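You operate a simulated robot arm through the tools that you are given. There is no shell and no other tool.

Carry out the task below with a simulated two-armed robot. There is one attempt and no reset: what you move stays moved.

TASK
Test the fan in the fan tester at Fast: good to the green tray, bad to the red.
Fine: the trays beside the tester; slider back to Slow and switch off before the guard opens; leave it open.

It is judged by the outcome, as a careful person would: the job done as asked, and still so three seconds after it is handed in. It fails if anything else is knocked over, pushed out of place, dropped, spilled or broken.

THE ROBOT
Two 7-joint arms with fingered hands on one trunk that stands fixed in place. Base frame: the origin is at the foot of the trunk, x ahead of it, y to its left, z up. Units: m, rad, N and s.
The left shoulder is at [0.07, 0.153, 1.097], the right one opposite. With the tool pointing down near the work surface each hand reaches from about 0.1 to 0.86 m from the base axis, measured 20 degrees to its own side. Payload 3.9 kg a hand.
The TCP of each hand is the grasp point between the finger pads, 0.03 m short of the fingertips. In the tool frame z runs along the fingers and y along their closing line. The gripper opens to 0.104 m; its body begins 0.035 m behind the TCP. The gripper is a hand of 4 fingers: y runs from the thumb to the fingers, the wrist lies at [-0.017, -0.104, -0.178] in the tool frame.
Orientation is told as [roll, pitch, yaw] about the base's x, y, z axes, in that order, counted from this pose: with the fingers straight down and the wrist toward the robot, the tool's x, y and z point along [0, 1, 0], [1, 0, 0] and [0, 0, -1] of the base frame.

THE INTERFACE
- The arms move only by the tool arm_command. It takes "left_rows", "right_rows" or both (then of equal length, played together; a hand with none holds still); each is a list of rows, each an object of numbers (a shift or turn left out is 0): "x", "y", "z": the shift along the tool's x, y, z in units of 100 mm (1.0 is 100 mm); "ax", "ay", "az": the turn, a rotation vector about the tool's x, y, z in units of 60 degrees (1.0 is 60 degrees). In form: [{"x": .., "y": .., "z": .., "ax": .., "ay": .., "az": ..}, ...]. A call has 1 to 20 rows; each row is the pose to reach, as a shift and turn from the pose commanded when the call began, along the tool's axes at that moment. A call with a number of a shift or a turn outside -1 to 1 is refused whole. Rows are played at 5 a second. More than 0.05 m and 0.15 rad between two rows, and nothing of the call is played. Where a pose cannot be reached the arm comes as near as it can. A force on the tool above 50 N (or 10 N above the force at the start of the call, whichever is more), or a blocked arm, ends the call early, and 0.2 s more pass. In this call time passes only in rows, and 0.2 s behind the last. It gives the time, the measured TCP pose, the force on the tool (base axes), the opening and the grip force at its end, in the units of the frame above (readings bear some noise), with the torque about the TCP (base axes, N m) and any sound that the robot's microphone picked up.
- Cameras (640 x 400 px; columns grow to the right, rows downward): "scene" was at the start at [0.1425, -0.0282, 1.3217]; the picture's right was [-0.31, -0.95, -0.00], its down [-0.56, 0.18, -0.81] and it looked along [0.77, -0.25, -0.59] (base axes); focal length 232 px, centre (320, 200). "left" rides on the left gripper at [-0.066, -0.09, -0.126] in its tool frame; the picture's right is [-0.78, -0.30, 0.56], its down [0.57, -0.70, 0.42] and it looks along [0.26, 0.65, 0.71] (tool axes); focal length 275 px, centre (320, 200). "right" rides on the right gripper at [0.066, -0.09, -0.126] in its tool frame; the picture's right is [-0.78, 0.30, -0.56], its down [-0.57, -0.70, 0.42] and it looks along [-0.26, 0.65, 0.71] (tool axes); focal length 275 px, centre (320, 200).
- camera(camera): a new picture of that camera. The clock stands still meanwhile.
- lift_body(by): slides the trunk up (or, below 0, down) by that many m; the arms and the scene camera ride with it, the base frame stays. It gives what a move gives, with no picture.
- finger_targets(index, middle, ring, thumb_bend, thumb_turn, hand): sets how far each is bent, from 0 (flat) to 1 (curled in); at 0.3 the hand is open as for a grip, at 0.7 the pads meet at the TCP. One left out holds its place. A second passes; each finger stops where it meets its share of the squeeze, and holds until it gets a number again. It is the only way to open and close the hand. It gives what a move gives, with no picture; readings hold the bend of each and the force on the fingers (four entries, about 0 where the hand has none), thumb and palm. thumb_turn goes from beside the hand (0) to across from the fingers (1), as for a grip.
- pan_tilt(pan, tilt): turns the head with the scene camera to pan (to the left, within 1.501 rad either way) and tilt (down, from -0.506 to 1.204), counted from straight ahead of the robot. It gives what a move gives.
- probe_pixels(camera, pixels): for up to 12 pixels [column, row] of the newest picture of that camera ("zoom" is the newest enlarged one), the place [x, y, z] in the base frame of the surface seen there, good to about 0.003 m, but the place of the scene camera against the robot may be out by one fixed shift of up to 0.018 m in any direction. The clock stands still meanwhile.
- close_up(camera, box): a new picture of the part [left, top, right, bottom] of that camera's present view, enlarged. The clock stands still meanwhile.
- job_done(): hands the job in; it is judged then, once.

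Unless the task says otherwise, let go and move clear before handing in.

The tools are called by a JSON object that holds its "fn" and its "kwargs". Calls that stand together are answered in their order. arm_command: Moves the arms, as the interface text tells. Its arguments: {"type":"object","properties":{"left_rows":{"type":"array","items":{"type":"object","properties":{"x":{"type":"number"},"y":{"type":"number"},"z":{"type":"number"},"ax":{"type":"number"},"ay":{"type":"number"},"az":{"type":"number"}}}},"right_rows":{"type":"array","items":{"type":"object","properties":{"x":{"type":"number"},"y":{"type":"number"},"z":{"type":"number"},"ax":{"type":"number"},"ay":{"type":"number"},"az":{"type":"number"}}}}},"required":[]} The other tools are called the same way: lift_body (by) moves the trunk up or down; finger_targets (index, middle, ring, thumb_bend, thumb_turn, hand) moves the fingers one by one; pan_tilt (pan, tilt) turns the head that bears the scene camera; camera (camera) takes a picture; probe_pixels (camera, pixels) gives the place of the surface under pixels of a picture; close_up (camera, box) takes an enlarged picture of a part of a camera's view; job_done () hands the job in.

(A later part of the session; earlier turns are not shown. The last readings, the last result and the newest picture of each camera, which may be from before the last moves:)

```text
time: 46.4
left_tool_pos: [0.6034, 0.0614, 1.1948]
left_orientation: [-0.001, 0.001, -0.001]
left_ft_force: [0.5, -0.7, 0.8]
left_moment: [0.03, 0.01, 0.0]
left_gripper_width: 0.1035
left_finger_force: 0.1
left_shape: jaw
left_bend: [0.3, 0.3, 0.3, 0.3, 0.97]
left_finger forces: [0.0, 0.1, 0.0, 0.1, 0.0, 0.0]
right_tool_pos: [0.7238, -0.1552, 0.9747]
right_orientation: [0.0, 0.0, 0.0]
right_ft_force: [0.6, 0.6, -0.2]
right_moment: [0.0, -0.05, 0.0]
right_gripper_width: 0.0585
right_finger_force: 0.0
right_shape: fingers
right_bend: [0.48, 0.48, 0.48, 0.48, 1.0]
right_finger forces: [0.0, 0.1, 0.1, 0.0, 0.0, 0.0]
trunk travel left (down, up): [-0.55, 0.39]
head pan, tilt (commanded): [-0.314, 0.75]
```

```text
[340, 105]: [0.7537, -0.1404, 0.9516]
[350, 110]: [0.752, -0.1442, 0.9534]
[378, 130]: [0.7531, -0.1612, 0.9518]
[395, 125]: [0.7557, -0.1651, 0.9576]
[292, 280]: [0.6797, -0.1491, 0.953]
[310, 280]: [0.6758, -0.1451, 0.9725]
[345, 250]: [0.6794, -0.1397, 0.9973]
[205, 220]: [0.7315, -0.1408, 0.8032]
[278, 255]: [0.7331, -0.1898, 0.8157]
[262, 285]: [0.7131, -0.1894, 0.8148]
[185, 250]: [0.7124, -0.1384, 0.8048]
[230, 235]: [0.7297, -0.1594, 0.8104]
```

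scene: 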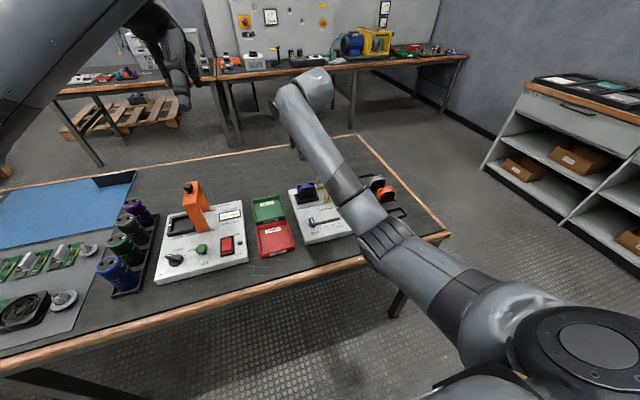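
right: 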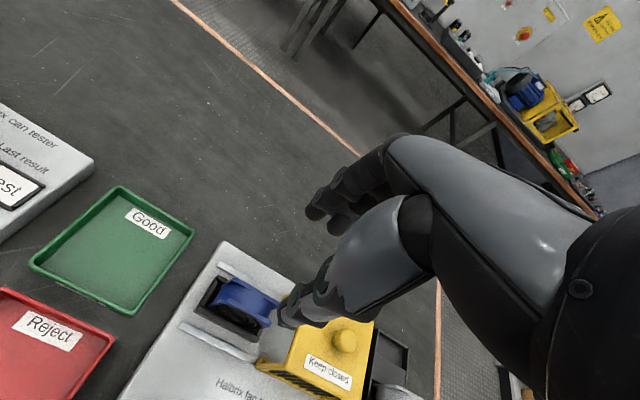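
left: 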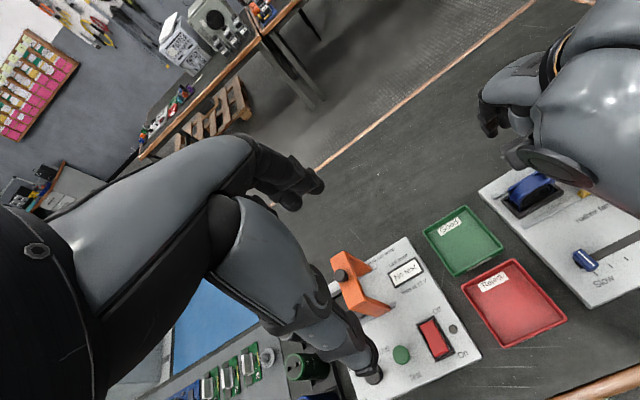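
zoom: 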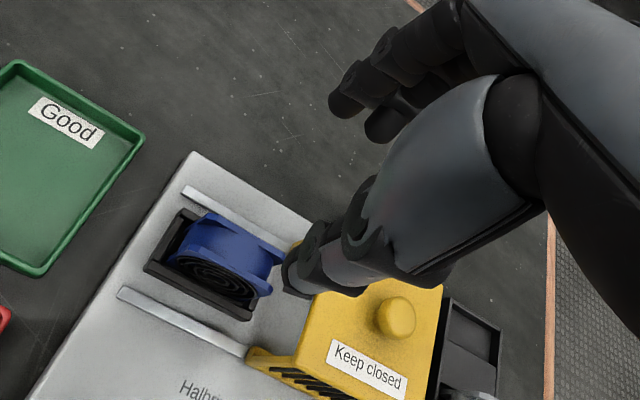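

Fingers' centres are at y ≈ −0.148, −0.170, −0.191, covering the fan's width; gap 58 mm around the 25 mm thick fan centred at x 0.7245. I descend in two steps.

{"fn": "arm_command", "kwargs": {"right_rows": [{"z": 0.35}, {"z": 0.7}, {"z": 1.0}, {"z": 1.0}]}}

{"fn": "close_up", "kwargs": {"camera": "right", "box": [180, 150, 420, 390]}}

{"fn": "close_up", "kwargs": {"camera": "left", "box": [460, 60, 640, 240]}}

```text
time: 47.4
left_tool_pos: [0.6047, 0.0614, 1.1945]
left_orientation: [-0.002, 0.0, 0.0]
left_ft_force: [-0.6, -0.3, 0.4]
left_moment: [0.01, 0.01, 0.0]
left_gripper_width: 0.1036
left_finger_force: 0.0
left_shape: jaw
left_bend: [0.3, 0.3, 0.3, 0.3, 0.97]
left_finger forces: [0.0, 0.0, 0.1, 0.0, 0.0, 0.0]
right_tool_pos: [0.7246, -0.152, 0.8746]
right_orientation: [0.0, 0.001, 0.001]
right_ft_force: [0.2, 0.4, 0.3]
right_moment: [-0.01, -0.03, 0.03]
right_gripper_width: 0.0585
right_finger_force: 0.2
right_shape: fingers
right_bend: [0.48, 0.48, 0.48, 0.48, 1.0]
right_finger forces: [0.0, 0.1, 0.0, 0.1, 0.0, 0.0]
trunk travel left (down, up): [-0.55, 0.39]
head pan, tilt (commanded): [-0.314, 0.75]
```

```text
1.67 times, centred on (300, 270) of right
```

zoom: 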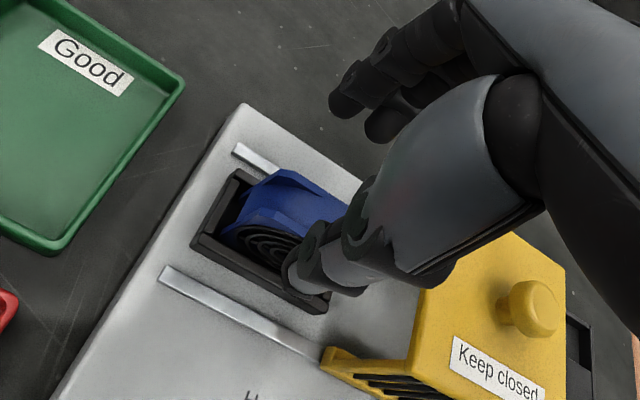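

```text
2.22 times, centred on (550, 150) of left
```

zoom: 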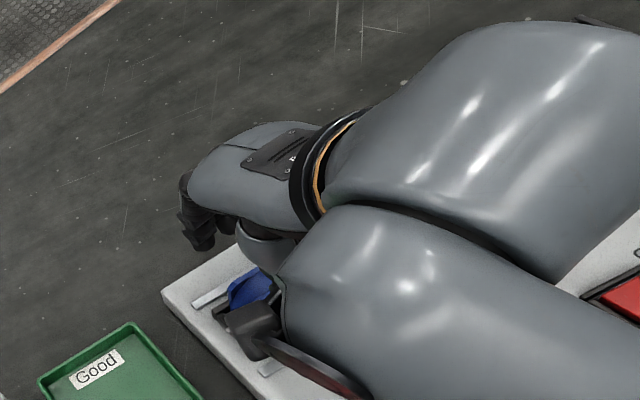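

Alignment still looks right: fan between index/middle (top) and thumb (below). I descend the last 68 mm in small steps.

{"fn": "arm_command", "kwargs": {"right_rows": [{"z": 0.2}, {"z": 0.4}, {"z": 0.55}, {"z": 0.68}, {"z": 0.68}]}}

{"fn": "close_up", "kwargs": {"camera": "right", "box": [180, 150, 420, 390]}}

```text
time: 48.6
left_tool_pos: [0.6029, 0.062, 1.1955]
left_orientation: [0.002, -0.001, 0.001]
left_ft_force: [-0.7, 0.4, 0.6]
left_moment: [0.01, 0.03, 0.03]
left_gripper_width: 0.1038
left_finger_force: 0.0
left_shape: jaw
left_bend: [0.3, 0.3, 0.3, 0.3, 0.97]
left_finger forces: [0.0, 0.0, 0.0, 0.0, 0.0, 0.0]
right_tool_pos: [0.7256, -0.1542, 0.8075]
right_orientation: [0.0, 0.0, 0.0]
right_ft_force: [-0.4, 0.2, -0.1]
right_moment: [-0.04, -0.01, -0.02]
right_gripper_width: 0.0584
right_finger_force: 0.1
right_shape: fingers
right_bend: [0.48, 0.48, 0.48, 0.48, 1.0]
right_finger forces: [0.0, 0.0, 0.0, 0.0, 0.1, 0.0]
trunk travel left (down, up): [-0.55, 0.39]
head pan, tilt (commanded): [-0.314, 0.75]
```

```text
1.67 times, centred on (300, 270) of right
```

zoom: 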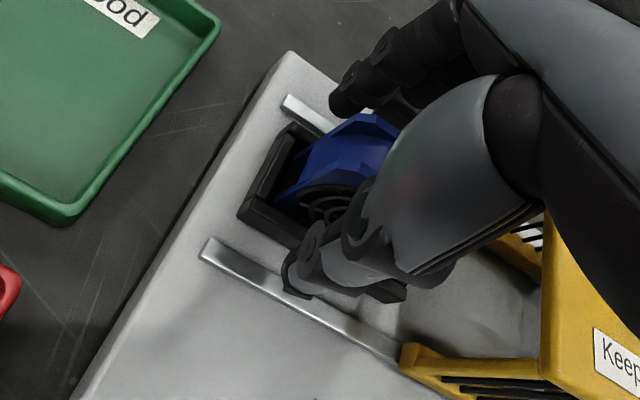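

The fan is straddled without contact. I close the fingers on it.

{"fn": "finger_targets", "kwargs": {"hand": "right", "index": 0.7, "middle": 0.7, "ring": 0.7, "thumb_bend": 0.7}}

{"fn": "close_up", "kwargs": {"camera": "right", "box": [180, 150, 420, 390]}}

```text
time: 49.6
left_tool_pos: [0.6021, 0.0626, 1.1957]
left_orientation: [0.0, 0.0, 0.001]
left_ft_force: [0.4, 0.5, 0.3]
left_moment: [-0.04, 0.01, 0.01]
left_gripper_width: 0.1037
left_finger_force: 0.1
left_shape: jaw
left_bend: [0.3, 0.3, 0.3, 0.3, 0.97]
left_finger forces: [0.0, 0.1, 0.1, 0.1, 0.0, 0.0]
right_tool_pos: [0.7256, -0.1538, 0.8059]
right_orientation: [0.0, 0.0, -0.001]
right_ft_force: [3.2, 1.0, 0.9]
right_moment: [-0.01, -0.07, 0.06]
right_gripper_width: 0.0232
right_finger_force: 11.7
right_shape: fingers
right_bend: [0.64, 0.66, 0.66, 0.61, 1.0]
right_finger forces: [4.2, 4.6, 3.4, 0.0, 10.2, 0.0]
trunk travel left (down, up): [-0.55, 0.39]
head pan, tilt (commanded): [-0.314, 0.75]
```

```text
1.67 times, centred on (300, 270) of right
```

zoom: 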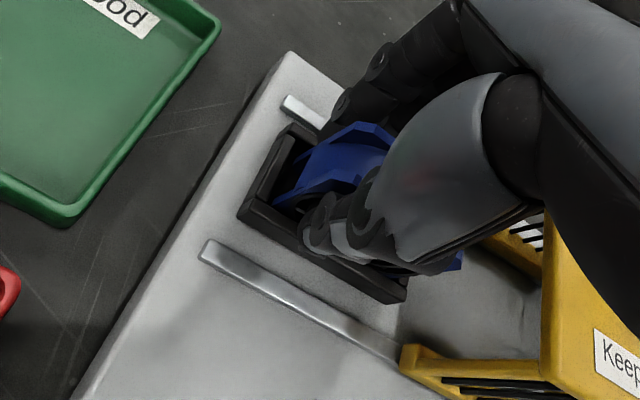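

All three fingers and the thumb hold the fan (about 12 N against 10 N). I lift straight up slowly.

{"fn": "arm_command", "kwargs": {"right_rows": [{"z": -0.1}, {"z": -0.2}, {"z": -0.35}, {"z": -0.55}, {"z": -0.75}, {"z": -0.95}]}}

{"fn": "camera", "kwargs": {"camera": "right"}}

{"fn": "camera", "kwargs": {"camera": "left"}}

```text
time: 51.0
left_tool_pos: [0.603, 0.0607, 1.195]
left_orientation: [0.001, 0.0, 0.001]
left_ft_force: [0.0, -1.0, 0.7]
left_moment: [-0.04, -0.04, 0.02]
left_gripper_width: 0.1037
left_finger_force: 0.1
left_shape: jaw
left_bend: [0.3, 0.3, 0.3, 0.3, 0.97]
left_finger forces: [0.0, 0.0, 0.0, 0.1, 0.1, 0.0]
right_tool_pos: [0.7241, -0.1529, 0.9008]
right_orientation: [-0.001, 0.0, 0.0]
right_ft_force: [0.1, 0.5, -0.6]
right_moment: [0.0, -0.03, 0.0]
right_gripper_width: 0.0232
right_finger_force: 10.6
right_shape: fingers
right_bend: [0.64, 0.66, 0.67, 0.61, 1.0]
right_finger forces: [4.3, 4.0, 2.3, 0.0, 10.7, 0.0]
trunk travel left (down, up): [-0.55, 0.39]
head pan, tilt (commanded): [-0.314, 0.75]
```

```text
taken
```

right: 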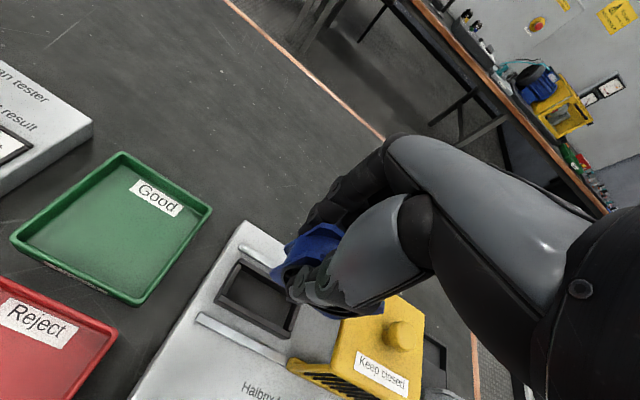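

```text
taken
```

left: 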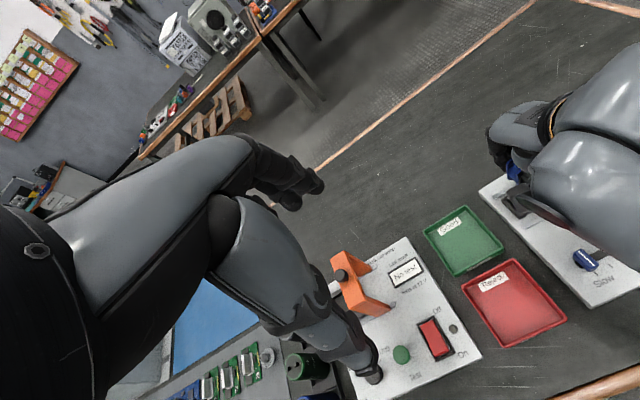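

The fan is in hand and the fixture is empty. I measure the red tray from the left camera and check how the fan sits in the grip.

{"fn": "close_up", "kwargs": {"camera": "right", "box": [220, 180, 440, 360]}}

{"fn": "close_up", "kwargs": {"camera": "left", "box": [410, 190, 640, 360]}}

{"fn": "probe_pixels", "kwargs": {"camera": "zoom", "pixels": [[295, 190], [135, 265], [215, 430], [430, 330], [280, 210], [160, 270], [240, 370], [400, 330], [280, 290], [330, 260], [225, 330], [300, 350]]}}

```text
2.22 times, centred on (330, 270) of right
```

zoom: 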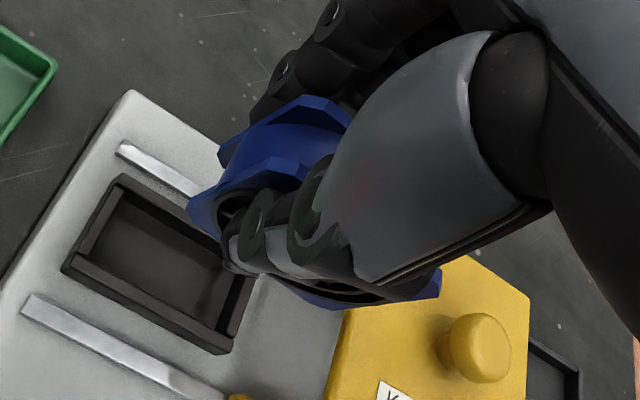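

```text
2.35 times, centred on (525, 275) of left
```

zoom: 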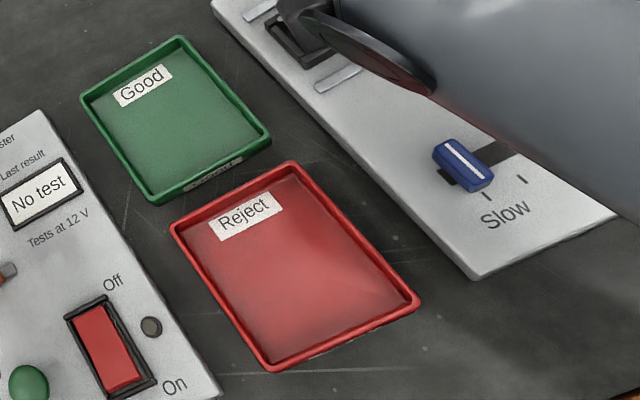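

```text
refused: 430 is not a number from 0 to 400
```

{"fn": "probe_pixels", "kwargs": {"camera": "zoom", "pixels": [[292, 163], [173, 228], [268, 368], [418, 302], [290, 185], [195, 232], [272, 350], [395, 298], [295, 270], [240, 215], [300, 320], [350, 280]]}}

```text
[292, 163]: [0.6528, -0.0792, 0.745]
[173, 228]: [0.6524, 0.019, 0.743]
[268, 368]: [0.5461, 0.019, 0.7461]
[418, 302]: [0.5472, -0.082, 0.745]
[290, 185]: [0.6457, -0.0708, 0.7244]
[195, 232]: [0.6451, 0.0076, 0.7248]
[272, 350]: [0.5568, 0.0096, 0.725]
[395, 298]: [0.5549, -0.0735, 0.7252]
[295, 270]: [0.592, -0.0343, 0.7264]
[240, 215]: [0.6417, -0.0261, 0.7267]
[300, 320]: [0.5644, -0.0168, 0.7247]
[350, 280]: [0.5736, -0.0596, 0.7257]
```

The red tray spans x 0.546–0.653, y −0.081…0.019, floor z 0.725, rim 0.745. The fan sits 15 mm right of the TCP, bottom 51 mm below. I carry it over the red tray while moving the idle left hand a bit out of the way.

{"fn": "arm_command", "kwargs": {"right_rows": [{"x": 0.15, "y": -0.13}, {"x": 0.3, "y": -0.27}, {"x": 0.5, "y": -0.44}, {"x": 0.7, "y": -0.62}, {"x": 0.7, "y": -0.62}], "left_rows": [{"x": 0.2, "z": -0.1}, {"x": 0.4, "z": -0.2}, {"x": 0.7, "z": -0.3}, {"x": 1.0, "z": -0.4}, {"x": 1.0, "z": -0.4}]}}

{"fn": "arm_command", "kwargs": {"right_rows": [{"x": 0.17, "y": -0.15}, {"x": 0.34, "y": -0.3}, {"x": 0.5, "y": -0.45}, {"x": 0.67, "y": -0.62}, {"x": 0.67, "y": -0.62}]}}

{"fn": "camera", "kwargs": {"camera": "right"}}

{"fn": "camera", "kwargs": {"camera": "scene"}}

{"fn": "camera", "kwargs": {"camera": "left"}}

```text
time: 52.2
left_tool_pos: [0.6029, 0.1625, 1.2322]
left_orientation: [0.002, 0.0, 0.0]
left_ft_force: [0.2, -0.2, -0.3]
left_moment: [0.01, 0.03, 0.02]
left_gripper_width: 0.1038
left_finger_force: 0.0
left_shape: jaw
left_bend: [0.3, 0.3, 0.3, 0.3, 0.97]
left_finger forces: [0.0, 0.1, 0.0, 0.0, 0.0, 0.0]
right_tool_pos: [0.6634, -0.083, 0.9007]
right_orientation: [0.001, 0.001, 0.001]
right_ft_force: [-0.2, -0.6, -0.2]
right_moment: [-0.01, 0.05, 0.02]
right_gripper_width: 0.0233
right_finger_force: 10.8
right_shape: fingers
right_bend: [0.64, 0.66, 0.67, 0.61, 1.0]
right_finger forces: [4.2, 3.9, 2.4, 0.0, 10.7, 0.0]
trunk travel left (down, up): [-0.55, 0.39]
head pan, tilt (commanded): [-0.314, 0.75]
```

```text
time: 53.4
left_tool_pos: [0.6024, 0.1639, 1.2337]
left_orientation: [0.001, 0.001, 0.002]
left_ft_force: [0.8, -0.7, 0.1]
left_moment: [-0.01, 0.02, 0.0]
left_gripper_width: 0.1038
left_finger_force: 0.0
left_shape: jaw
left_bend: [0.3, 0.3, 0.3, 0.3, 0.97]
left_finger forces: [0.1, 0.0, 0.1, 0.1, 0.1, 0.0]
right_tool_pos: [0.6003, -0.0151, 0.9006]
right_orientation: [0.001, 0.001, 0.0]
right_ft_force: [0.4, -0.1, -1.0]
right_moment: [0.03, 0.05, -0.01]
right_gripper_width: 0.0233
right_finger_force: 10.4
right_shape: fingers
right_bend: [0.64, 0.66, 0.67, 0.61, 1.0]
right_finger forces: [4.4, 4.2, 2.4, 0.0, 10.6, 0.1]
trunk travel left (down, up): [-0.55, 0.39]
head pan, tilt (commanded): [-0.314, 0.75]
```

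```text
taken
```

right: 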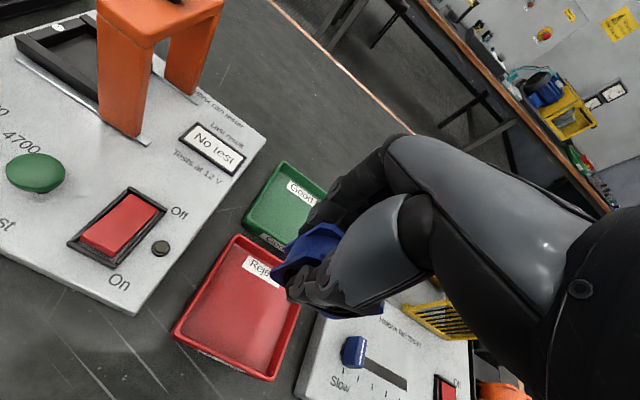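

```text
taken
```

scene: 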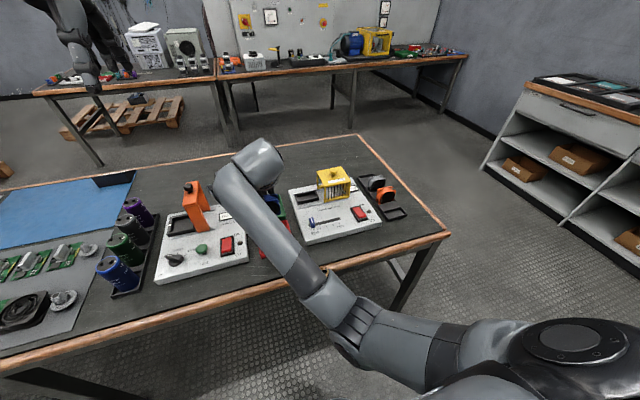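

```text
taken
```

left: 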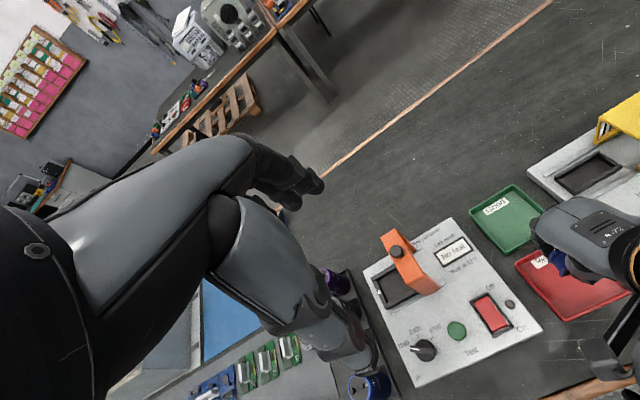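

The fan hangs over the red tray. Before lowering I check where the orange handle of the other tester stands, and the fan's lower edge.

{"fn": "probe_pixels", "kwargs": {"camera": "right", "pixels": [[160, 10], [120, 100], [195, 70], [215, 25], [290, 265], [320, 235], [375, 305], [235, 240], [300, 320], [175, 335], [275, 375]]}}

{"fn": "close_up", "kwargs": {"camera": "right", "box": [170, 180, 420, 390]}}

{"fn": "close_up", "kwargs": {"camera": "left", "box": [460, 160, 640, 340]}}

```text
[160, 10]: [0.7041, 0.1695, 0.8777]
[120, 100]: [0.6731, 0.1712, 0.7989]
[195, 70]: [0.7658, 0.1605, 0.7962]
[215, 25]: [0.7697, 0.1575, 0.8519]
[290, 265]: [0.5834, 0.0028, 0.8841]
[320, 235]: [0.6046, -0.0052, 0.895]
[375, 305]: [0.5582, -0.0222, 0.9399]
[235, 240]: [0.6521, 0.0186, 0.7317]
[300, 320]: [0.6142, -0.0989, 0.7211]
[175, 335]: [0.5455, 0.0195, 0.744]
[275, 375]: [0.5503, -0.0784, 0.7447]
```

```text
1.90 times, centred on (295, 285) of right
```

zoom: 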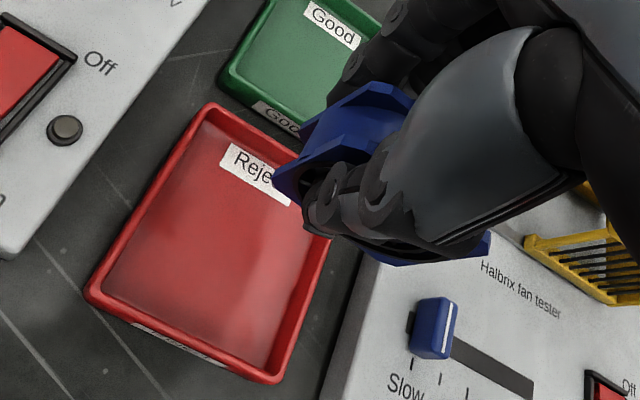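

```text
2.22 times, centred on (550, 250) of left
```

zoom: 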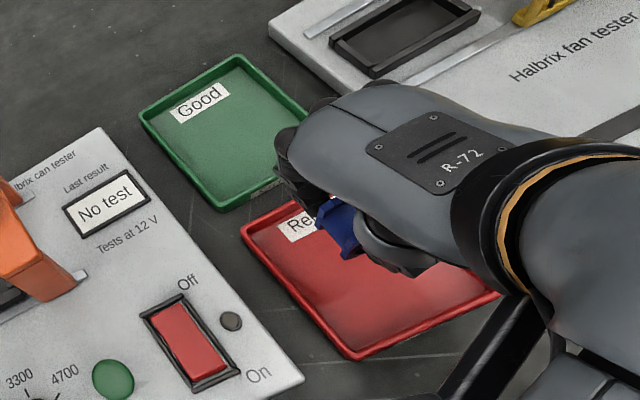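

The orange handle is far off (y > 0.15). I lower the fan 95 mm so its bottom hovers just above the tray rim.

{"fn": "arm_command", "kwargs": {"right_rows": [{"z": 0.3}, {"z": 0.6}, {"z": 0.85}, {"z": 0.98}, {"z": 0.98}]}}

{"fn": "close_up", "kwargs": {"camera": "right", "box": [170, 180, 420, 390]}}

{"fn": "close_up", "kwargs": {"camera": "left", "box": [460, 160, 640, 340]}}

```text
time: 54.6
left_tool_pos: [0.6025, 0.1637, 1.2326]
left_orientation: [-0.001, 0.0, -0.001]
left_ft_force: [0.0, -0.3, -1.1]
left_moment: [-0.01, 0.01, 0.0]
left_gripper_width: 0.1037
left_finger_force: 0.1
left_shape: jaw
left_bend: [0.3, 0.3, 0.3, 0.3, 0.97]
left_finger forces: [0.0, 0.0, 0.1, 0.0, 0.0, 0.0]
right_tool_pos: [0.6155, -0.0287, 0.8137]
right_orientation: [-0.024, -0.032, -0.009]
right_ft_force: [1.0, -0.3, -0.4]
right_moment: [0.04, 0.02, 0.03]
right_gripper_width: 0.0233
right_finger_force: 10.8
right_shape: fingers
right_bend: [0.64, 0.66, 0.67, 0.61, 1.0]
right_finger forces: [4.2, 3.8, 2.3, 0.1, 10.7, 0.0]
trunk travel left (down, up): [-0.55, 0.39]
head pan, tilt (commanded): [-0.314, 0.75]
```

```text
1.90 times, centred on (295, 285) of right
```

zoom: 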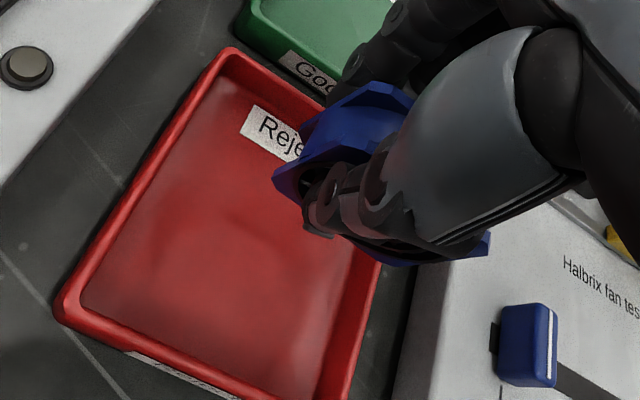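

```text
2.22 times, centred on (550, 250) of left
```

zoom: 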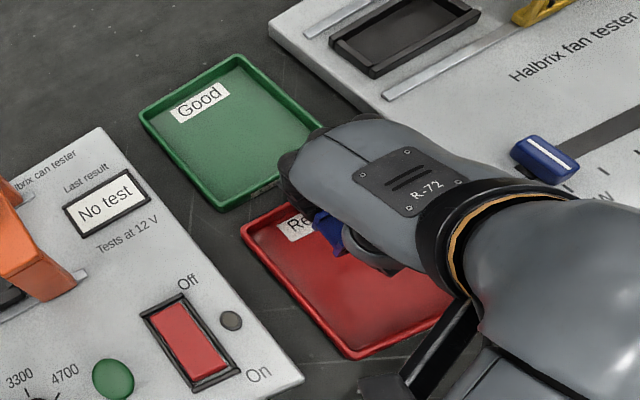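

The arm stopped short of the pose (z 0.814, slightly tilted): a reach limit here. I go back up to the good pose and will use the trunk to lower the hand instead.

{"fn": "arm_command", "kwargs": {"right_rows": [{"z": -0.2}, {"z": -0.45}, {"z": -0.7}, {"z": -0.98}, {"z": -0.98}]}}

{"fn": "camera", "kwargs": {"camera": "scene"}}

{"fn": "probe_pixels", "kwargs": {"camera": "scene", "pixels": [[300, 265], [330, 300], [360, 320], [345, 350], [380, 350], [430, 340], [420, 370], [480, 340], [370, 385], [340, 335]]}}

```text
time: 56.0
left_tool_pos: [0.6039, 0.1628, 1.2327]
left_orientation: [-0.001, -0.001, 0.0]
left_ft_force: [-1.2, -0.2, 0.6]
left_moment: [0.0, -0.01, 0.04]
left_gripper_width: 0.1037
left_finger_force: 0.0
left_shape: jaw
left_bend: [0.3, 0.3, 0.3, 0.3, 0.97]
left_finger forces: [0.1, 0.0, 0.0, 0.1, 0.1, 0.1]
right_tool_pos: [0.6082, -0.0473, 0.8955]
right_orientation: [-0.063, -0.011, -0.037]
right_ft_force: [-0.6, 0.7, 0.1]
right_moment: [0.0, 0.02, -0.03]
right_gripper_width: 0.0232
right_finger_force: 10.2
right_shape: fingers
right_bend: [0.64, 0.66, 0.67, 0.61, 1.0]
right_finger forces: [4.3, 4.0, 2.3, 0.1, 10.4, 0.0]
trunk travel left (down, up): [-0.55, 0.39]
head pan, tilt (commanded): [-0.314, 0.75]
stopped in row 5 (right hand): the arm was blocked; the commanded pose is now the measured one
```

```text
taken
```

scene: 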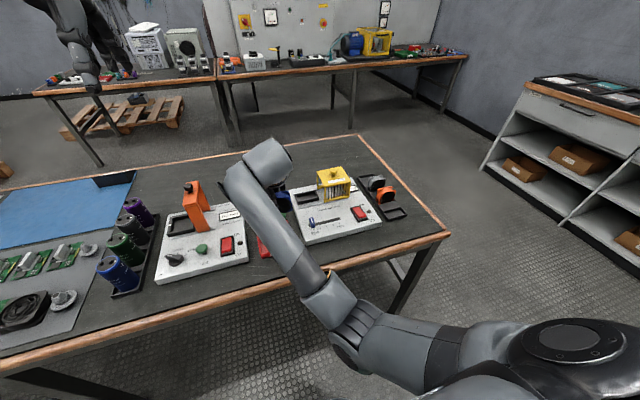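

```text
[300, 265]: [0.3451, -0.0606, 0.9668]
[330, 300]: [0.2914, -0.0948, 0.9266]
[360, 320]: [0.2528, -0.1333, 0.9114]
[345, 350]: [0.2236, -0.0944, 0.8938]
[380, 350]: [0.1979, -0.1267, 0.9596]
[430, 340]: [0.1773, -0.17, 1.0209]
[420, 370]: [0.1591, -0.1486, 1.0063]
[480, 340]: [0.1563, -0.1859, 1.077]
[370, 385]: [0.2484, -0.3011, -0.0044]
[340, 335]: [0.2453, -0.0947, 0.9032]
```

The return was blocked (elbow close to the trunk) and the hand ended slightly turned. I retreat to the right and upward, straightening the hand; there I'll turn it so the wrist comes from the right.

{"fn": "arm_command", "kwargs": {"right_rows": [{"x": -0.2, "z": -0.05, "ax": 0.002, "ay": 0.012, "az": -0.007}, {"x": -0.4, "z": -0.1, "ax": 0.004, "ay": 0.024, "az": -0.014}, {"x": -0.6, "z": -0.2, "ax": 0.006, "ay": 0.036, "az": -0.021}, {"x": -0.8, "z": -0.3, "ax": 0.008, "ay": 0.048, "az": -0.028}, {"x": -1.0, "z": -0.35, "ax": 0.0105, "ay": 0.06, "az": -0.035}, {"x": -1.0, "z": -0.35, "ax": 0.0105, "ay": 0.06, "az": -0.035}]}}

{"fn": "camera", "kwargs": {"camera": "right"}}

{"fn": "camera", "kwargs": {"camera": "scene"}}

```text
time: 57.4
left_tool_pos: [0.603, 0.1628, 1.2323]
left_orientation: [0.002, 0.002, -0.001]
left_ft_force: [-0.3, -0.6, 0.1]
left_moment: [-0.01, -0.02, 0.0]
left_gripper_width: 0.1037
left_finger_force: 0.1
left_shape: jaw
left_bend: [0.3, 0.3, 0.3, 0.3, 0.97]
left_finger forces: [0.0, 0.0, 0.0, 0.0, 0.0, 0.1]
right_tool_pos: [0.6013, -0.142, 0.9371]
right_orientation: [0.004, 0.003, 0.001]
right_ft_force: [0.7, 0.7, -0.4]
right_moment: [0.0, 0.03, 0.02]
right_gripper_width: 0.0234
right_finger_force: 10.5
right_shape: fingers
right_bend: [0.64, 0.66, 0.67, 0.61, 1.0]
right_finger forces: [4.4, 3.8, 2.2, 0.1, 10.5, 0.0]
trunk travel left (down, up): [-0.55, 0.39]
head pan, tilt (commanded): [-0.314, 0.75]
```

```text
taken
```

right: 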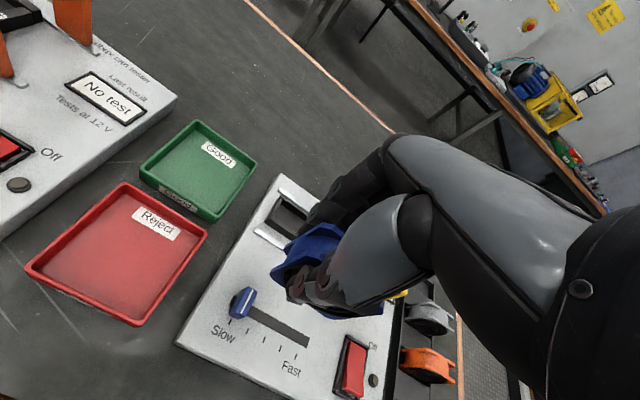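

```text
taken
```

scene: 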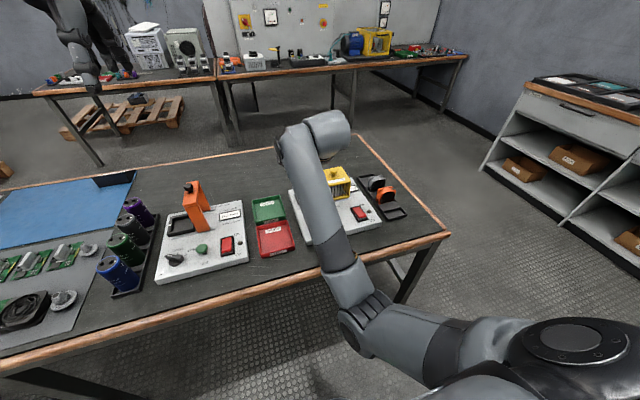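

The hand is level again and the fan still firmly held (10.5 N). I turn the hand 60° (yaw left) so the wrist and elbow move to the right, away from the trunk.

{"fn": "arm_command", "kwargs": {"right_rows": [{"az": -0.125}, {"az": -0.25}, {"az": -0.375}, {"az": -0.5}, {"az": -0.625}, {"az": -0.75}, {"az": -0.875}, {"az": -1.0}, {"az": -1.0}]}}

{"fn": "camera", "kwargs": {"camera": "right"}}

{"fn": "camera", "kwargs": {"camera": "scene"}}

```text
time: 59.4
left_tool_pos: [0.6025, 0.163, 1.2323]
left_orientation: [0.0, 0.001, -0.001]
left_ft_force: [0.7, 0.9, 0.1]
left_moment: [-0.01, 0.0, 0.01]
left_gripper_width: 0.1036
left_finger_force: 0.0
left_shape: jaw
left_bend: [0.3, 0.3, 0.3, 0.3, 0.97]
left_finger forces: [0.1, 0.0, 0.0, 0.0, 0.0, 0.0]
right_tool_pos: [0.6036, -0.1423, 0.9352]
right_orientation: [0.001, -0.002, 1.051]
right_ft_force: [-0.2, 0.2, -0.2]
right_moment: [0.0, 0.02, 0.0]
right_gripper_width: 0.0235
right_finger_force: 11.0
right_shape: fingers
right_bend: [0.64, 0.66, 0.67, 0.61, 1.0]
right_finger forces: [4.3, 3.8, 2.2, 0.0, 10.3, 0.1]
trunk travel left (down, up): [-0.55, 0.39]
head pan, tilt (commanded): [-0.314, 0.75]
```

```text
taken
```

right: 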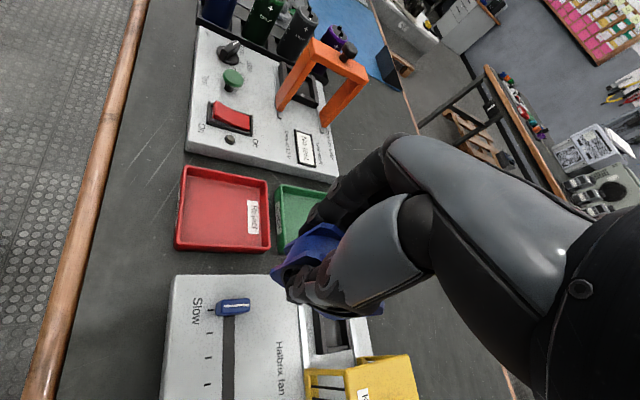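

```text
taken
```

scene: 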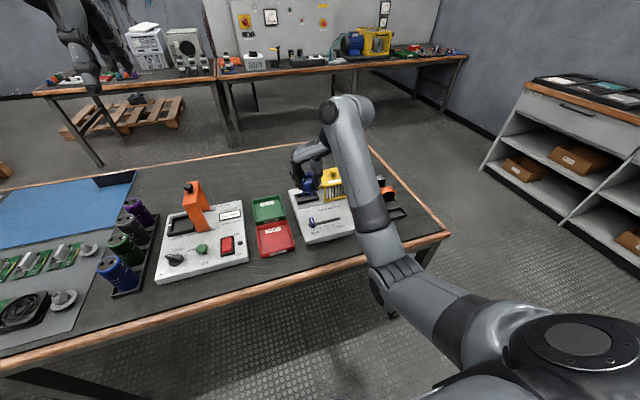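

Now the arm comes in from the right with the scene camera seeing the hand at [310,175]. I turn a further 30° so the fan lines up with the tray.

{"fn": "arm_command", "kwargs": {"right_rows": [{"az": -0.12}, {"az": -0.24}, {"az": -0.36}, {"az": -0.495}, {"az": -0.495}]}}

{"fn": "camera", "kwargs": {"camera": "right"}}

{"fn": "close_up", "kwargs": {"camera": "scene", "box": [240, 130, 400, 270]}}

```text
time: 60.6
left_tool_pos: [0.6022, 0.1638, 1.2327]
left_orientation: [0.0, 0.0, -0.001]
left_ft_force: [0.5, 0.3, -0.7]
left_moment: [0.0, -0.01, 0.0]
left_gripper_width: 0.1038
left_finger_force: 0.1
left_shape: jaw
left_bend: [0.3, 0.3, 0.3, 0.3, 0.97]
left_finger forces: [0.0, 0.0, 0.0, 0.1, 0.0, 0.1]
right_tool_pos: [0.6028, -0.1427, 0.937]
right_orientation: [0.001, -0.003, 1.569]
right_ft_force: [0.8, -0.4, -0.7]
right_moment: [0.03, 0.03, -0.02]
right_gripper_width: 0.0232
right_finger_force: 9.6
right_shape: fingers
right_bend: [0.64, 0.66, 0.67, 0.61, 1.0]
right_finger forces: [4.3, 3.7, 2.1, 0.0, 10.4, 0.0]
trunk travel left (down, up): [-0.55, 0.39]
head pan, tilt (commanded): [-0.314, 0.75]
```

```text
taken
```

right: 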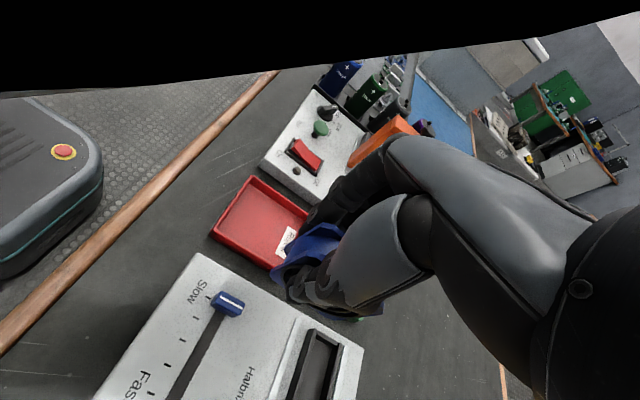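

```text
2.86 times, centred on (320, 200) of scene
```

zoom: 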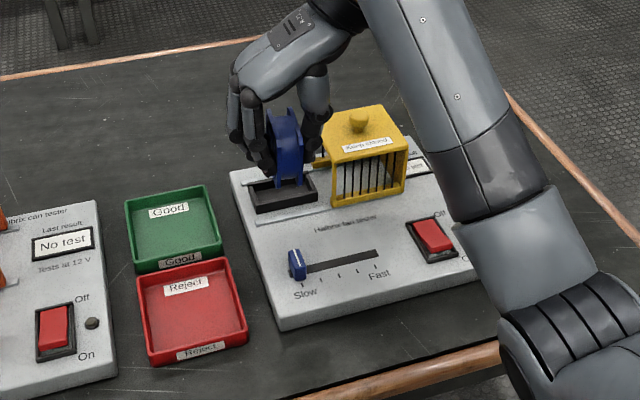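

Clear view: the fan hangs with its flat faces toward ±y. Tool axes are now x→−X, y→+Y. I move it left over the red tray at safe height.

{"fn": "arm_command", "kwargs": {"right_rows": [{"x": 0.04, "y": 0.25}, {"x": 0.09, "y": 0.5}, {"x": 0.14, "y": 0.75}, {"x": 0.18, "y": 1.0}, {"x": 0.18, "y": 1.0}]}}

{"fn": "arm_command", "kwargs": {"right_rows": [{"y": 0.1, "z": 0.2}, {"y": 0.1, "z": 0.4}, {"y": 0.1, "z": 0.6}, {"y": 0.1, "z": 0.6}]}}

{"fn": "camera", "kwargs": {"camera": "right"}}

{"fn": "close_up", "kwargs": {"camera": "scene", "box": [200, 130, 360, 270]}}

```text
time: 61.8
left_tool_pos: [0.603, 0.1645, 1.2331]
left_orientation: [-0.001, 0.0, 0.0]
left_ft_force: [-0.1, 0.3, 0.1]
left_moment: [0.03, 0.0, 0.03]
left_gripper_width: 0.1039
left_finger_force: 0.1
left_shape: jaw
left_bend: [0.3, 0.3, 0.3, 0.3, 0.97]
left_finger forces: [0.1, 0.0, 0.1, 0.0, 0.1, 0.0]
right_tool_pos: [0.586, -0.0429, 0.9344]
right_orientation: [0.002, -0.005, 1.567]
right_ft_force: [-0.3, 0.1, -1.6]
right_moment: [0.05, 0.04, 0.02]
right_gripper_width: 0.0233
right_finger_force: 10.3
right_shape: fingers
right_bend: [0.64, 0.66, 0.67, 0.61, 1.0]
right_finger forces: [4.4, 3.7, 2.2, 0.0, 10.4, 0.0]
trunk travel left (down, up): [-0.55, 0.39]
head pan, tilt (commanded): [-0.314, 0.75]
```

```text
time: 62.8
left_tool_pos: [0.6034, 0.1629, 1.2327]
left_orientation: [0.0, -0.001, 0.002]
left_ft_force: [0.3, 0.0, -0.1]
left_moment: [-0.01, -0.01, 0.0]
left_gripper_width: 0.1035
left_finger_force: 0.0
left_shape: jaw
left_bend: [0.3, 0.3, 0.3, 0.3, 0.97]
left_finger forces: [0.0, 0.0, 0.0, 0.1, 0.0, 0.0]
right_tool_pos: [0.588, -0.0353, 0.8773]
right_orientation: [0.0, -0.003, 1.564]
right_ft_force: [0.4, 0.1, -1.0]
right_moment: [0.01, 0.01, -0.03]
right_gripper_width: 0.023
right_finger_force: 9.6
right_shape: fingers
right_bend: [0.64, 0.66, 0.67, 0.61, 1.0]
right_finger forces: [4.5, 3.7, 2.3, 0.1, 10.4, 0.1]
trunk travel left (down, up): [-0.55, 0.39]
head pan, tilt (commanded): [-0.314, 0.75]
```

```text
taken
```

right: 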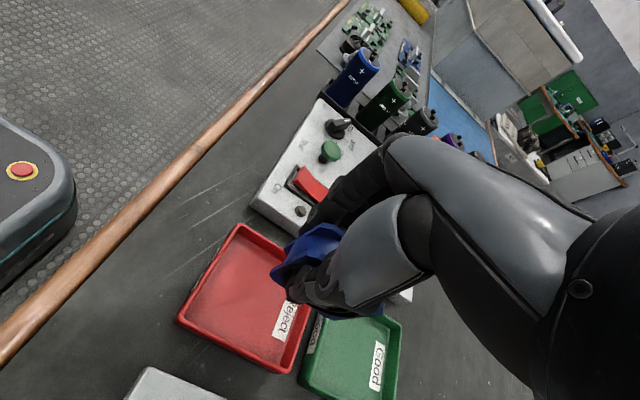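

```text
2.86 times, centred on (280, 200) of scene
```

zoom: 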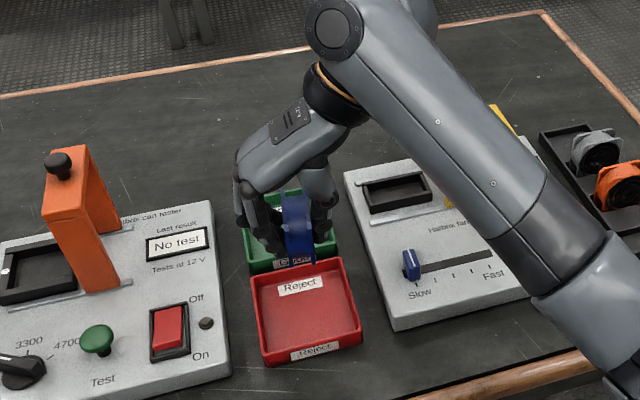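

The pose is reached well now. I probe the fan in the right view to confirm its position over the tray (x 0.555–0.645, y −0.073…0.010 inside).

{"fn": "close_up", "kwargs": {"camera": "right", "box": [170, 180, 420, 390]}}

{"fn": "probe_pixels", "kwargs": {"camera": "zoom", "pixels": [[285, 180], [355, 90], [330, 120], [480, 245], [400, 260], [300, 165], [310, 125]]}}

```text
1.90 times, centred on (295, 285) of right
```

zoom: 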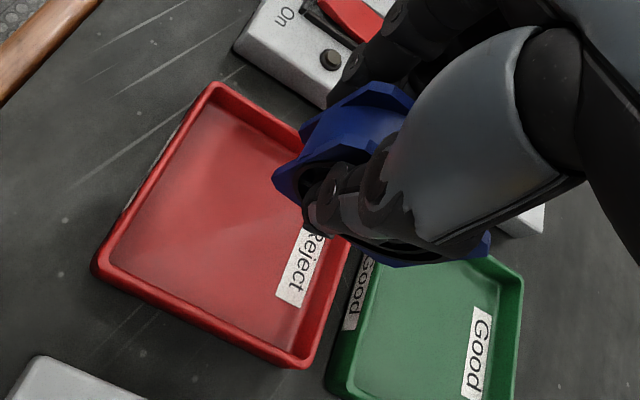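

```text
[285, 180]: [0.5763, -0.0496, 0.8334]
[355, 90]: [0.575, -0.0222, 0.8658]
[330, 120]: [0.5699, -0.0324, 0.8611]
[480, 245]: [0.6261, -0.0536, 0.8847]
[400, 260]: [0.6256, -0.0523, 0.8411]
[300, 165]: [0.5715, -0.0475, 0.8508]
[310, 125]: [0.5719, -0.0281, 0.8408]
```

The fan is centred at about (0.600, −0.036), well inside the tray. I lower it 70 mm with a 4 mm shift left, then check.

{"fn": "arm_command", "kwargs": {"right_rows": [{"y": 0.02, "z": 0.2}, {"y": 0.04, "z": 0.4}, {"y": 0.04, "z": 0.6}, {"y": 0.04, "z": 0.7}, {"y": 0.04, "z": 0.7}]}}

{"fn": "close_up", "kwargs": {"camera": "right", "box": [170, 180, 420, 390]}}

{"fn": "close_up", "kwargs": {"camera": "scene", "box": [220, 150, 360, 270]}}

```text
time: 64.0
left_tool_pos: [0.602, 0.1636, 1.233]
left_orientation: [0.0, -0.001, 0.001]
left_ft_force: [-0.5, -0.3, -0.5]
left_moment: [0.0, -0.02, 0.0]
left_gripper_width: 0.1038
left_finger_force: 0.1
left_shape: jaw
left_bend: [0.3, 0.3, 0.3, 0.3, 0.97]
left_finger forces: [0.0, 0.0, 0.0, 0.0, 0.0, 0.0]
right_tool_pos: [0.5851, -0.0286, 0.8077]
right_orientation: [0.001, -0.003, 1.567]
right_ft_force: [0.5, 1.2, 0.3]
right_moment: [0.01, 0.02, 0.02]
right_gripper_width: 0.0234
right_finger_force: 10.8
right_shape: fingers
right_bend: [0.64, 0.66, 0.67, 0.61, 1.0]
right_finger forces: [4.4, 3.8, 2.2, 0.1, 10.3, 0.0]
trunk travel left (down, up): [-0.55, 0.39]
head pan, tilt (commanded): [-0.314, 0.75]
```

```text
1.90 times, centred on (295, 285) of right
```

zoom: 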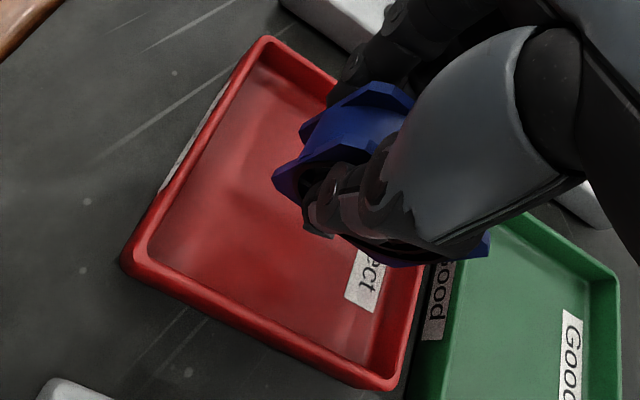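

```text
3.33 times, centred on (290, 210) of scene
```

zoom: 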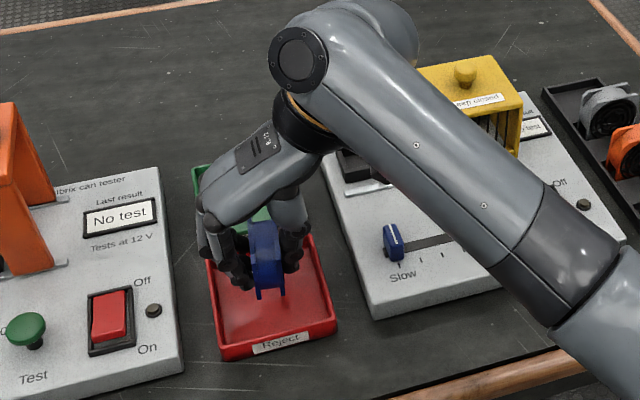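

The fan is inside the tray outline just above the rim. I lower it slowly toward the floor (contact expected at TCP z ≈ 0.776).

{"fn": "arm_command", "kwargs": {"right_rows": [{"z": 0.08}, {"z": 0.16}, {"z": 0.22}, {"z": 0.26}, {"z": 0.26}]}}

{"fn": "arm_command", "kwargs": {"right_rows": [{"z": 0.02}, {"z": 0.04}, {"z": 0.04}]}}

{"fn": "close_up", "kwargs": {"camera": "scene", "box": [220, 150, 360, 270]}}

```text
time: 65.2
left_tool_pos: [0.6025, 0.1631, 1.2319]
left_orientation: [0.001, 0.001, -0.001]
left_ft_force: [-0.1, -0.1, 0.0]
left_moment: [-0.01, 0.01, 0.02]
left_gripper_width: 0.1035
left_finger_force: 0.1
left_shape: jaw
left_bend: [0.3, 0.3, 0.3, 0.3, 0.97]
left_finger forces: [0.0, 0.1, 0.1, 0.0, 0.1, 0.1]
right_tool_pos: [0.5856, -0.028, 0.7813]
right_orientation: [0.001, -0.003, 1.568]
right_ft_force: [-0.4, 0.2, -1.1]
right_moment: [-0.02, 0.02, 0.0]
right_gripper_width: 0.023
right_finger_force: 9.8
right_shape: fingers
right_bend: [0.64, 0.66, 0.67, 0.61, 1.0]
right_finger forces: [4.4, 3.7, 2.2, 0.0, 10.3, 0.1]
trunk travel left (down, up): [-0.55, 0.39]
head pan, tilt (commanded): [-0.314, 0.75]
```

```text
time: 66.0
left_tool_pos: [0.6018, 0.1633, 1.2338]
left_orientation: [0.001, 0.001, -0.001]
left_ft_force: [-0.7, -0.1, 0.0]
left_moment: [-0.02, 0.03, -0.04]
left_gripper_width: 0.104
left_finger_force: 0.0
left_shape: jaw
left_bend: [0.3, 0.3, 0.3, 0.3, 0.97]
left_finger forces: [0.1, 0.0, 0.0, 0.1, 0.0, 0.1]
right_tool_pos: [0.5862, -0.0283, 0.7779]
right_orientation: [0.0, -0.005, 1.568]
right_ft_force: [0.6, 0.4, 0.8]
right_moment: [0.02, 0.0, 0.0]
right_gripper_width: 0.0233
right_finger_force: 10.7
right_shape: fingers
right_bend: [0.65, 0.66, 0.67, 0.61, 1.0]
right_finger forces: [4.5, 3.8, 2.2, 0.0, 10.5, 0.1]
trunk travel left (down, up): [-0.55, 0.39]
head pan, tilt (commanded): [-0.314, 0.75]
```

```text
3.33 times, centred on (290, 210) of scene
```

zoom: 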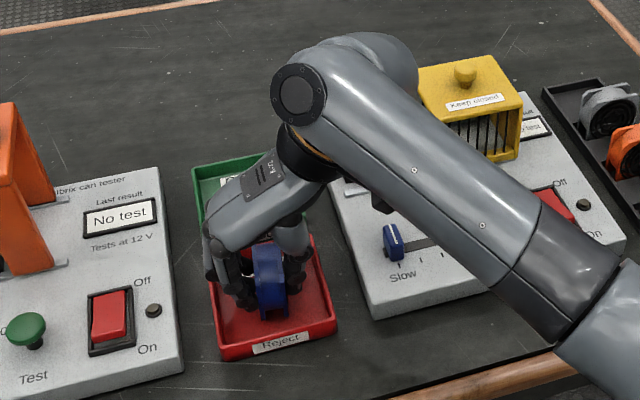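

Nearly down; force is only ~0.8 N. I continue in 2 mm steps to feel the floor.

{"fn": "arm_command", "kwargs": {"right_rows": [{"z": 0.02}, {"z": 0.02}]}}

{"fn": "arm_command", "kwargs": {"right_rows": [{"z": 0.02}, {"z": 0.02}]}}

```text
time: 66.6
left_tool_pos: [0.6012, 0.1643, 1.2332]
left_orientation: [0.001, 0.0, 0.0]
left_ft_force: [-0.1, 0.1, 0.2]
left_moment: [0.0, 0.02, 0.0]
left_gripper_width: 0.1037
left_finger_force: 0.1
left_shape: jaw
left_bend: [0.3, 0.3, 0.3, 0.3, 0.97]
left_finger forces: [0.0, 0.0, 0.0, 0.0, 0.0, 0.1]
right_tool_pos: [0.5856, -0.0269, 0.7769]
right_orientation: [-0.003, -0.005, 1.569]
right_ft_force: [1.7, 1.0, 9.0]
right_moment: [-0.1, -0.07, -0.01]
right_gripper_width: 0.0233
right_finger_force: 11.7
right_shape: fingers
right_bend: [0.65, 0.66, 0.67, 0.62, 1.0]
right_finger forces: [5.1, 4.3, 3.0, 0.0, 11.0, 0.1]
trunk travel left (down, up): [-0.55, 0.39]
head pan, tilt (commanded): [-0.314, 0.75]
```

```text
time: 67.2
left_tool_pos: [0.6002, 0.1638, 1.2338]
left_orientation: [0.001, -0.003, 0.002]
left_ft_force: [0.4, 0.0, 0.7]
left_moment: [0.04, 0.03, -0.02]
left_gripper_width: 0.1037
left_finger_force: 0.1
left_shape: jaw
left_bend: [0.3, 0.3, 0.3, 0.3, 0.97]
left_finger forces: [0.0, 0.0, 0.0, 0.1, 0.1, 0.0]
right_tool_pos: [0.5846, -0.0264, 0.7754]
right_orientation: [-0.002, -0.005, 1.567]
right_ft_force: [2.8, 0.8, 16.1]
right_moment: [-0.02, -0.16, 0.02]
right_gripper_width: 0.0229
right_finger_force: 12.8
right_shape: fingers
right_bend: [0.65, 0.66, 0.67, 0.62, 1.0]
right_finger forces: [5.7, 4.8, 3.5, 0.0, 11.3, 0.1]
trunk travel left (down, up): [-0.55, 0.39]
head pan, tilt (commanded): [-0.314, 0.75]
```

The fan's bottom now rests on the tray floor (16 N). I relieve the pressure by 3.5 mm, then open the fingers just a few mm.

{"fn": "arm_command", "kwargs": {"right_rows": [{"z": -0.02}, {"z": -0.035}, {"z": -0.035}]}}

{"fn": "finger_targets", "kwargs": {"hand": "right", "index": 0.61, "middle": 0.61, "ring": 0.61, "thumb_bend": 0.57}}

{"fn": "close_up", "kwargs": {"camera": "scene", "box": [220, 150, 360, 270]}}

{"fn": "close_up", "kwargs": {"camera": "right", "box": [170, 180, 420, 390]}}

```text
time: 68.0
left_tool_pos: [0.6018, 0.1628, 1.2326]
left_orientation: [0.0, 0.001, 0.0]
left_ft_force: [-0.3, -0.1, 0.5]
left_moment: [-0.04, -0.04, 0.0]
left_gripper_width: 0.1036
left_finger_force: 0.1
left_shape: jaw
left_bend: [0.3, 0.3, 0.3, 0.3, 0.97]
left_finger forces: [0.1, 0.0, 0.0, 0.0, 0.1, 0.1]
right_tool_pos: [0.5843, -0.0284, 0.7754]
right_orientation: [0.0, -0.004, 1.568]
right_ft_force: [1.7, 1.6, 5.1]
right_moment: [-0.01, -0.04, 0.02]
right_gripper_width: 0.0231
right_finger_force: 11.6
right_shape: fingers
right_bend: [0.65, 0.66, 0.67, 0.62, 1.0]
right_finger forces: [5.4, 4.3, 3.1, 0.0, 10.9, 0.0]
trunk travel left (down, up): [-0.55, 0.39]
head pan, tilt (commanded): [-0.314, 0.75]
```

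```text
time: 69.0
left_tool_pos: [0.6026, 0.164, 1.232]
left_orientation: [0.0, 0.0, -0.001]
left_ft_force: [-0.5, 0.4, 1.2]
left_moment: [0.02, -0.02, -0.02]
left_gripper_width: 0.1036
left_finger_force: 0.0
left_shape: jaw
left_bend: [0.3, 0.3, 0.3, 0.3, 0.97]
left_finger forces: [0.1, 0.0, 0.0, 0.0, 0.0, 0.0]
right_tool_pos: [0.5847, -0.0285, 0.7773]
right_orientation: [0.003, -0.003, 1.567]
right_ft_force: [-0.5, 0.0, -1.2]
right_moment: [0.01, -0.01, 0.01]
right_gripper_width: 0.0314
right_finger_force: 0.1
right_shape: fingers
right_bend: [0.61, 0.61, 0.61, 0.56, 1.0]
right_finger forces: [0.0, 0.1, 0.0, 0.0, 0.0, 0.0]
trunk travel left (down, up): [-0.55, 0.39]
head pan, tilt (commanded): [-0.314, 0.75]
```

```text
3.33 times, centred on (290, 210) of scene
```

zoom: 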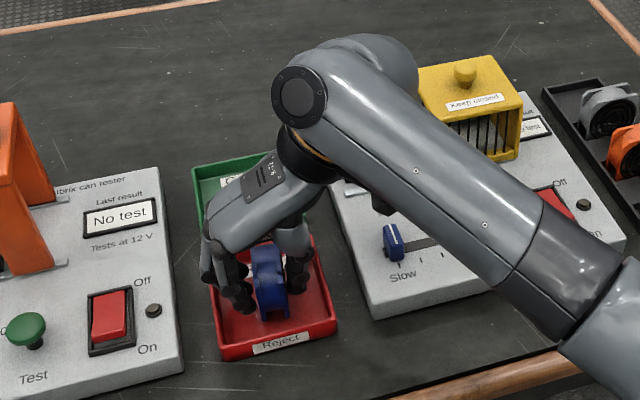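

```text
1.90 times, centred on (295, 285) of right
```

zoom: 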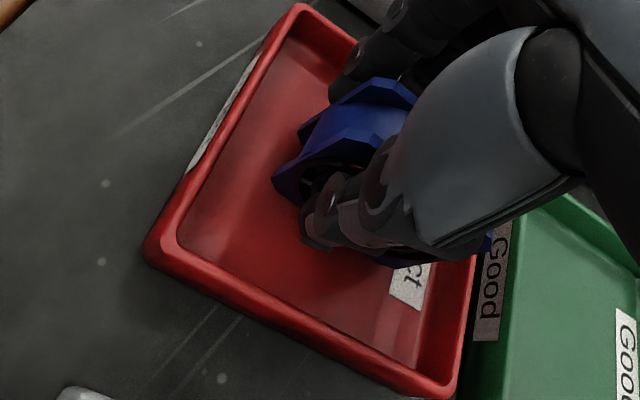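

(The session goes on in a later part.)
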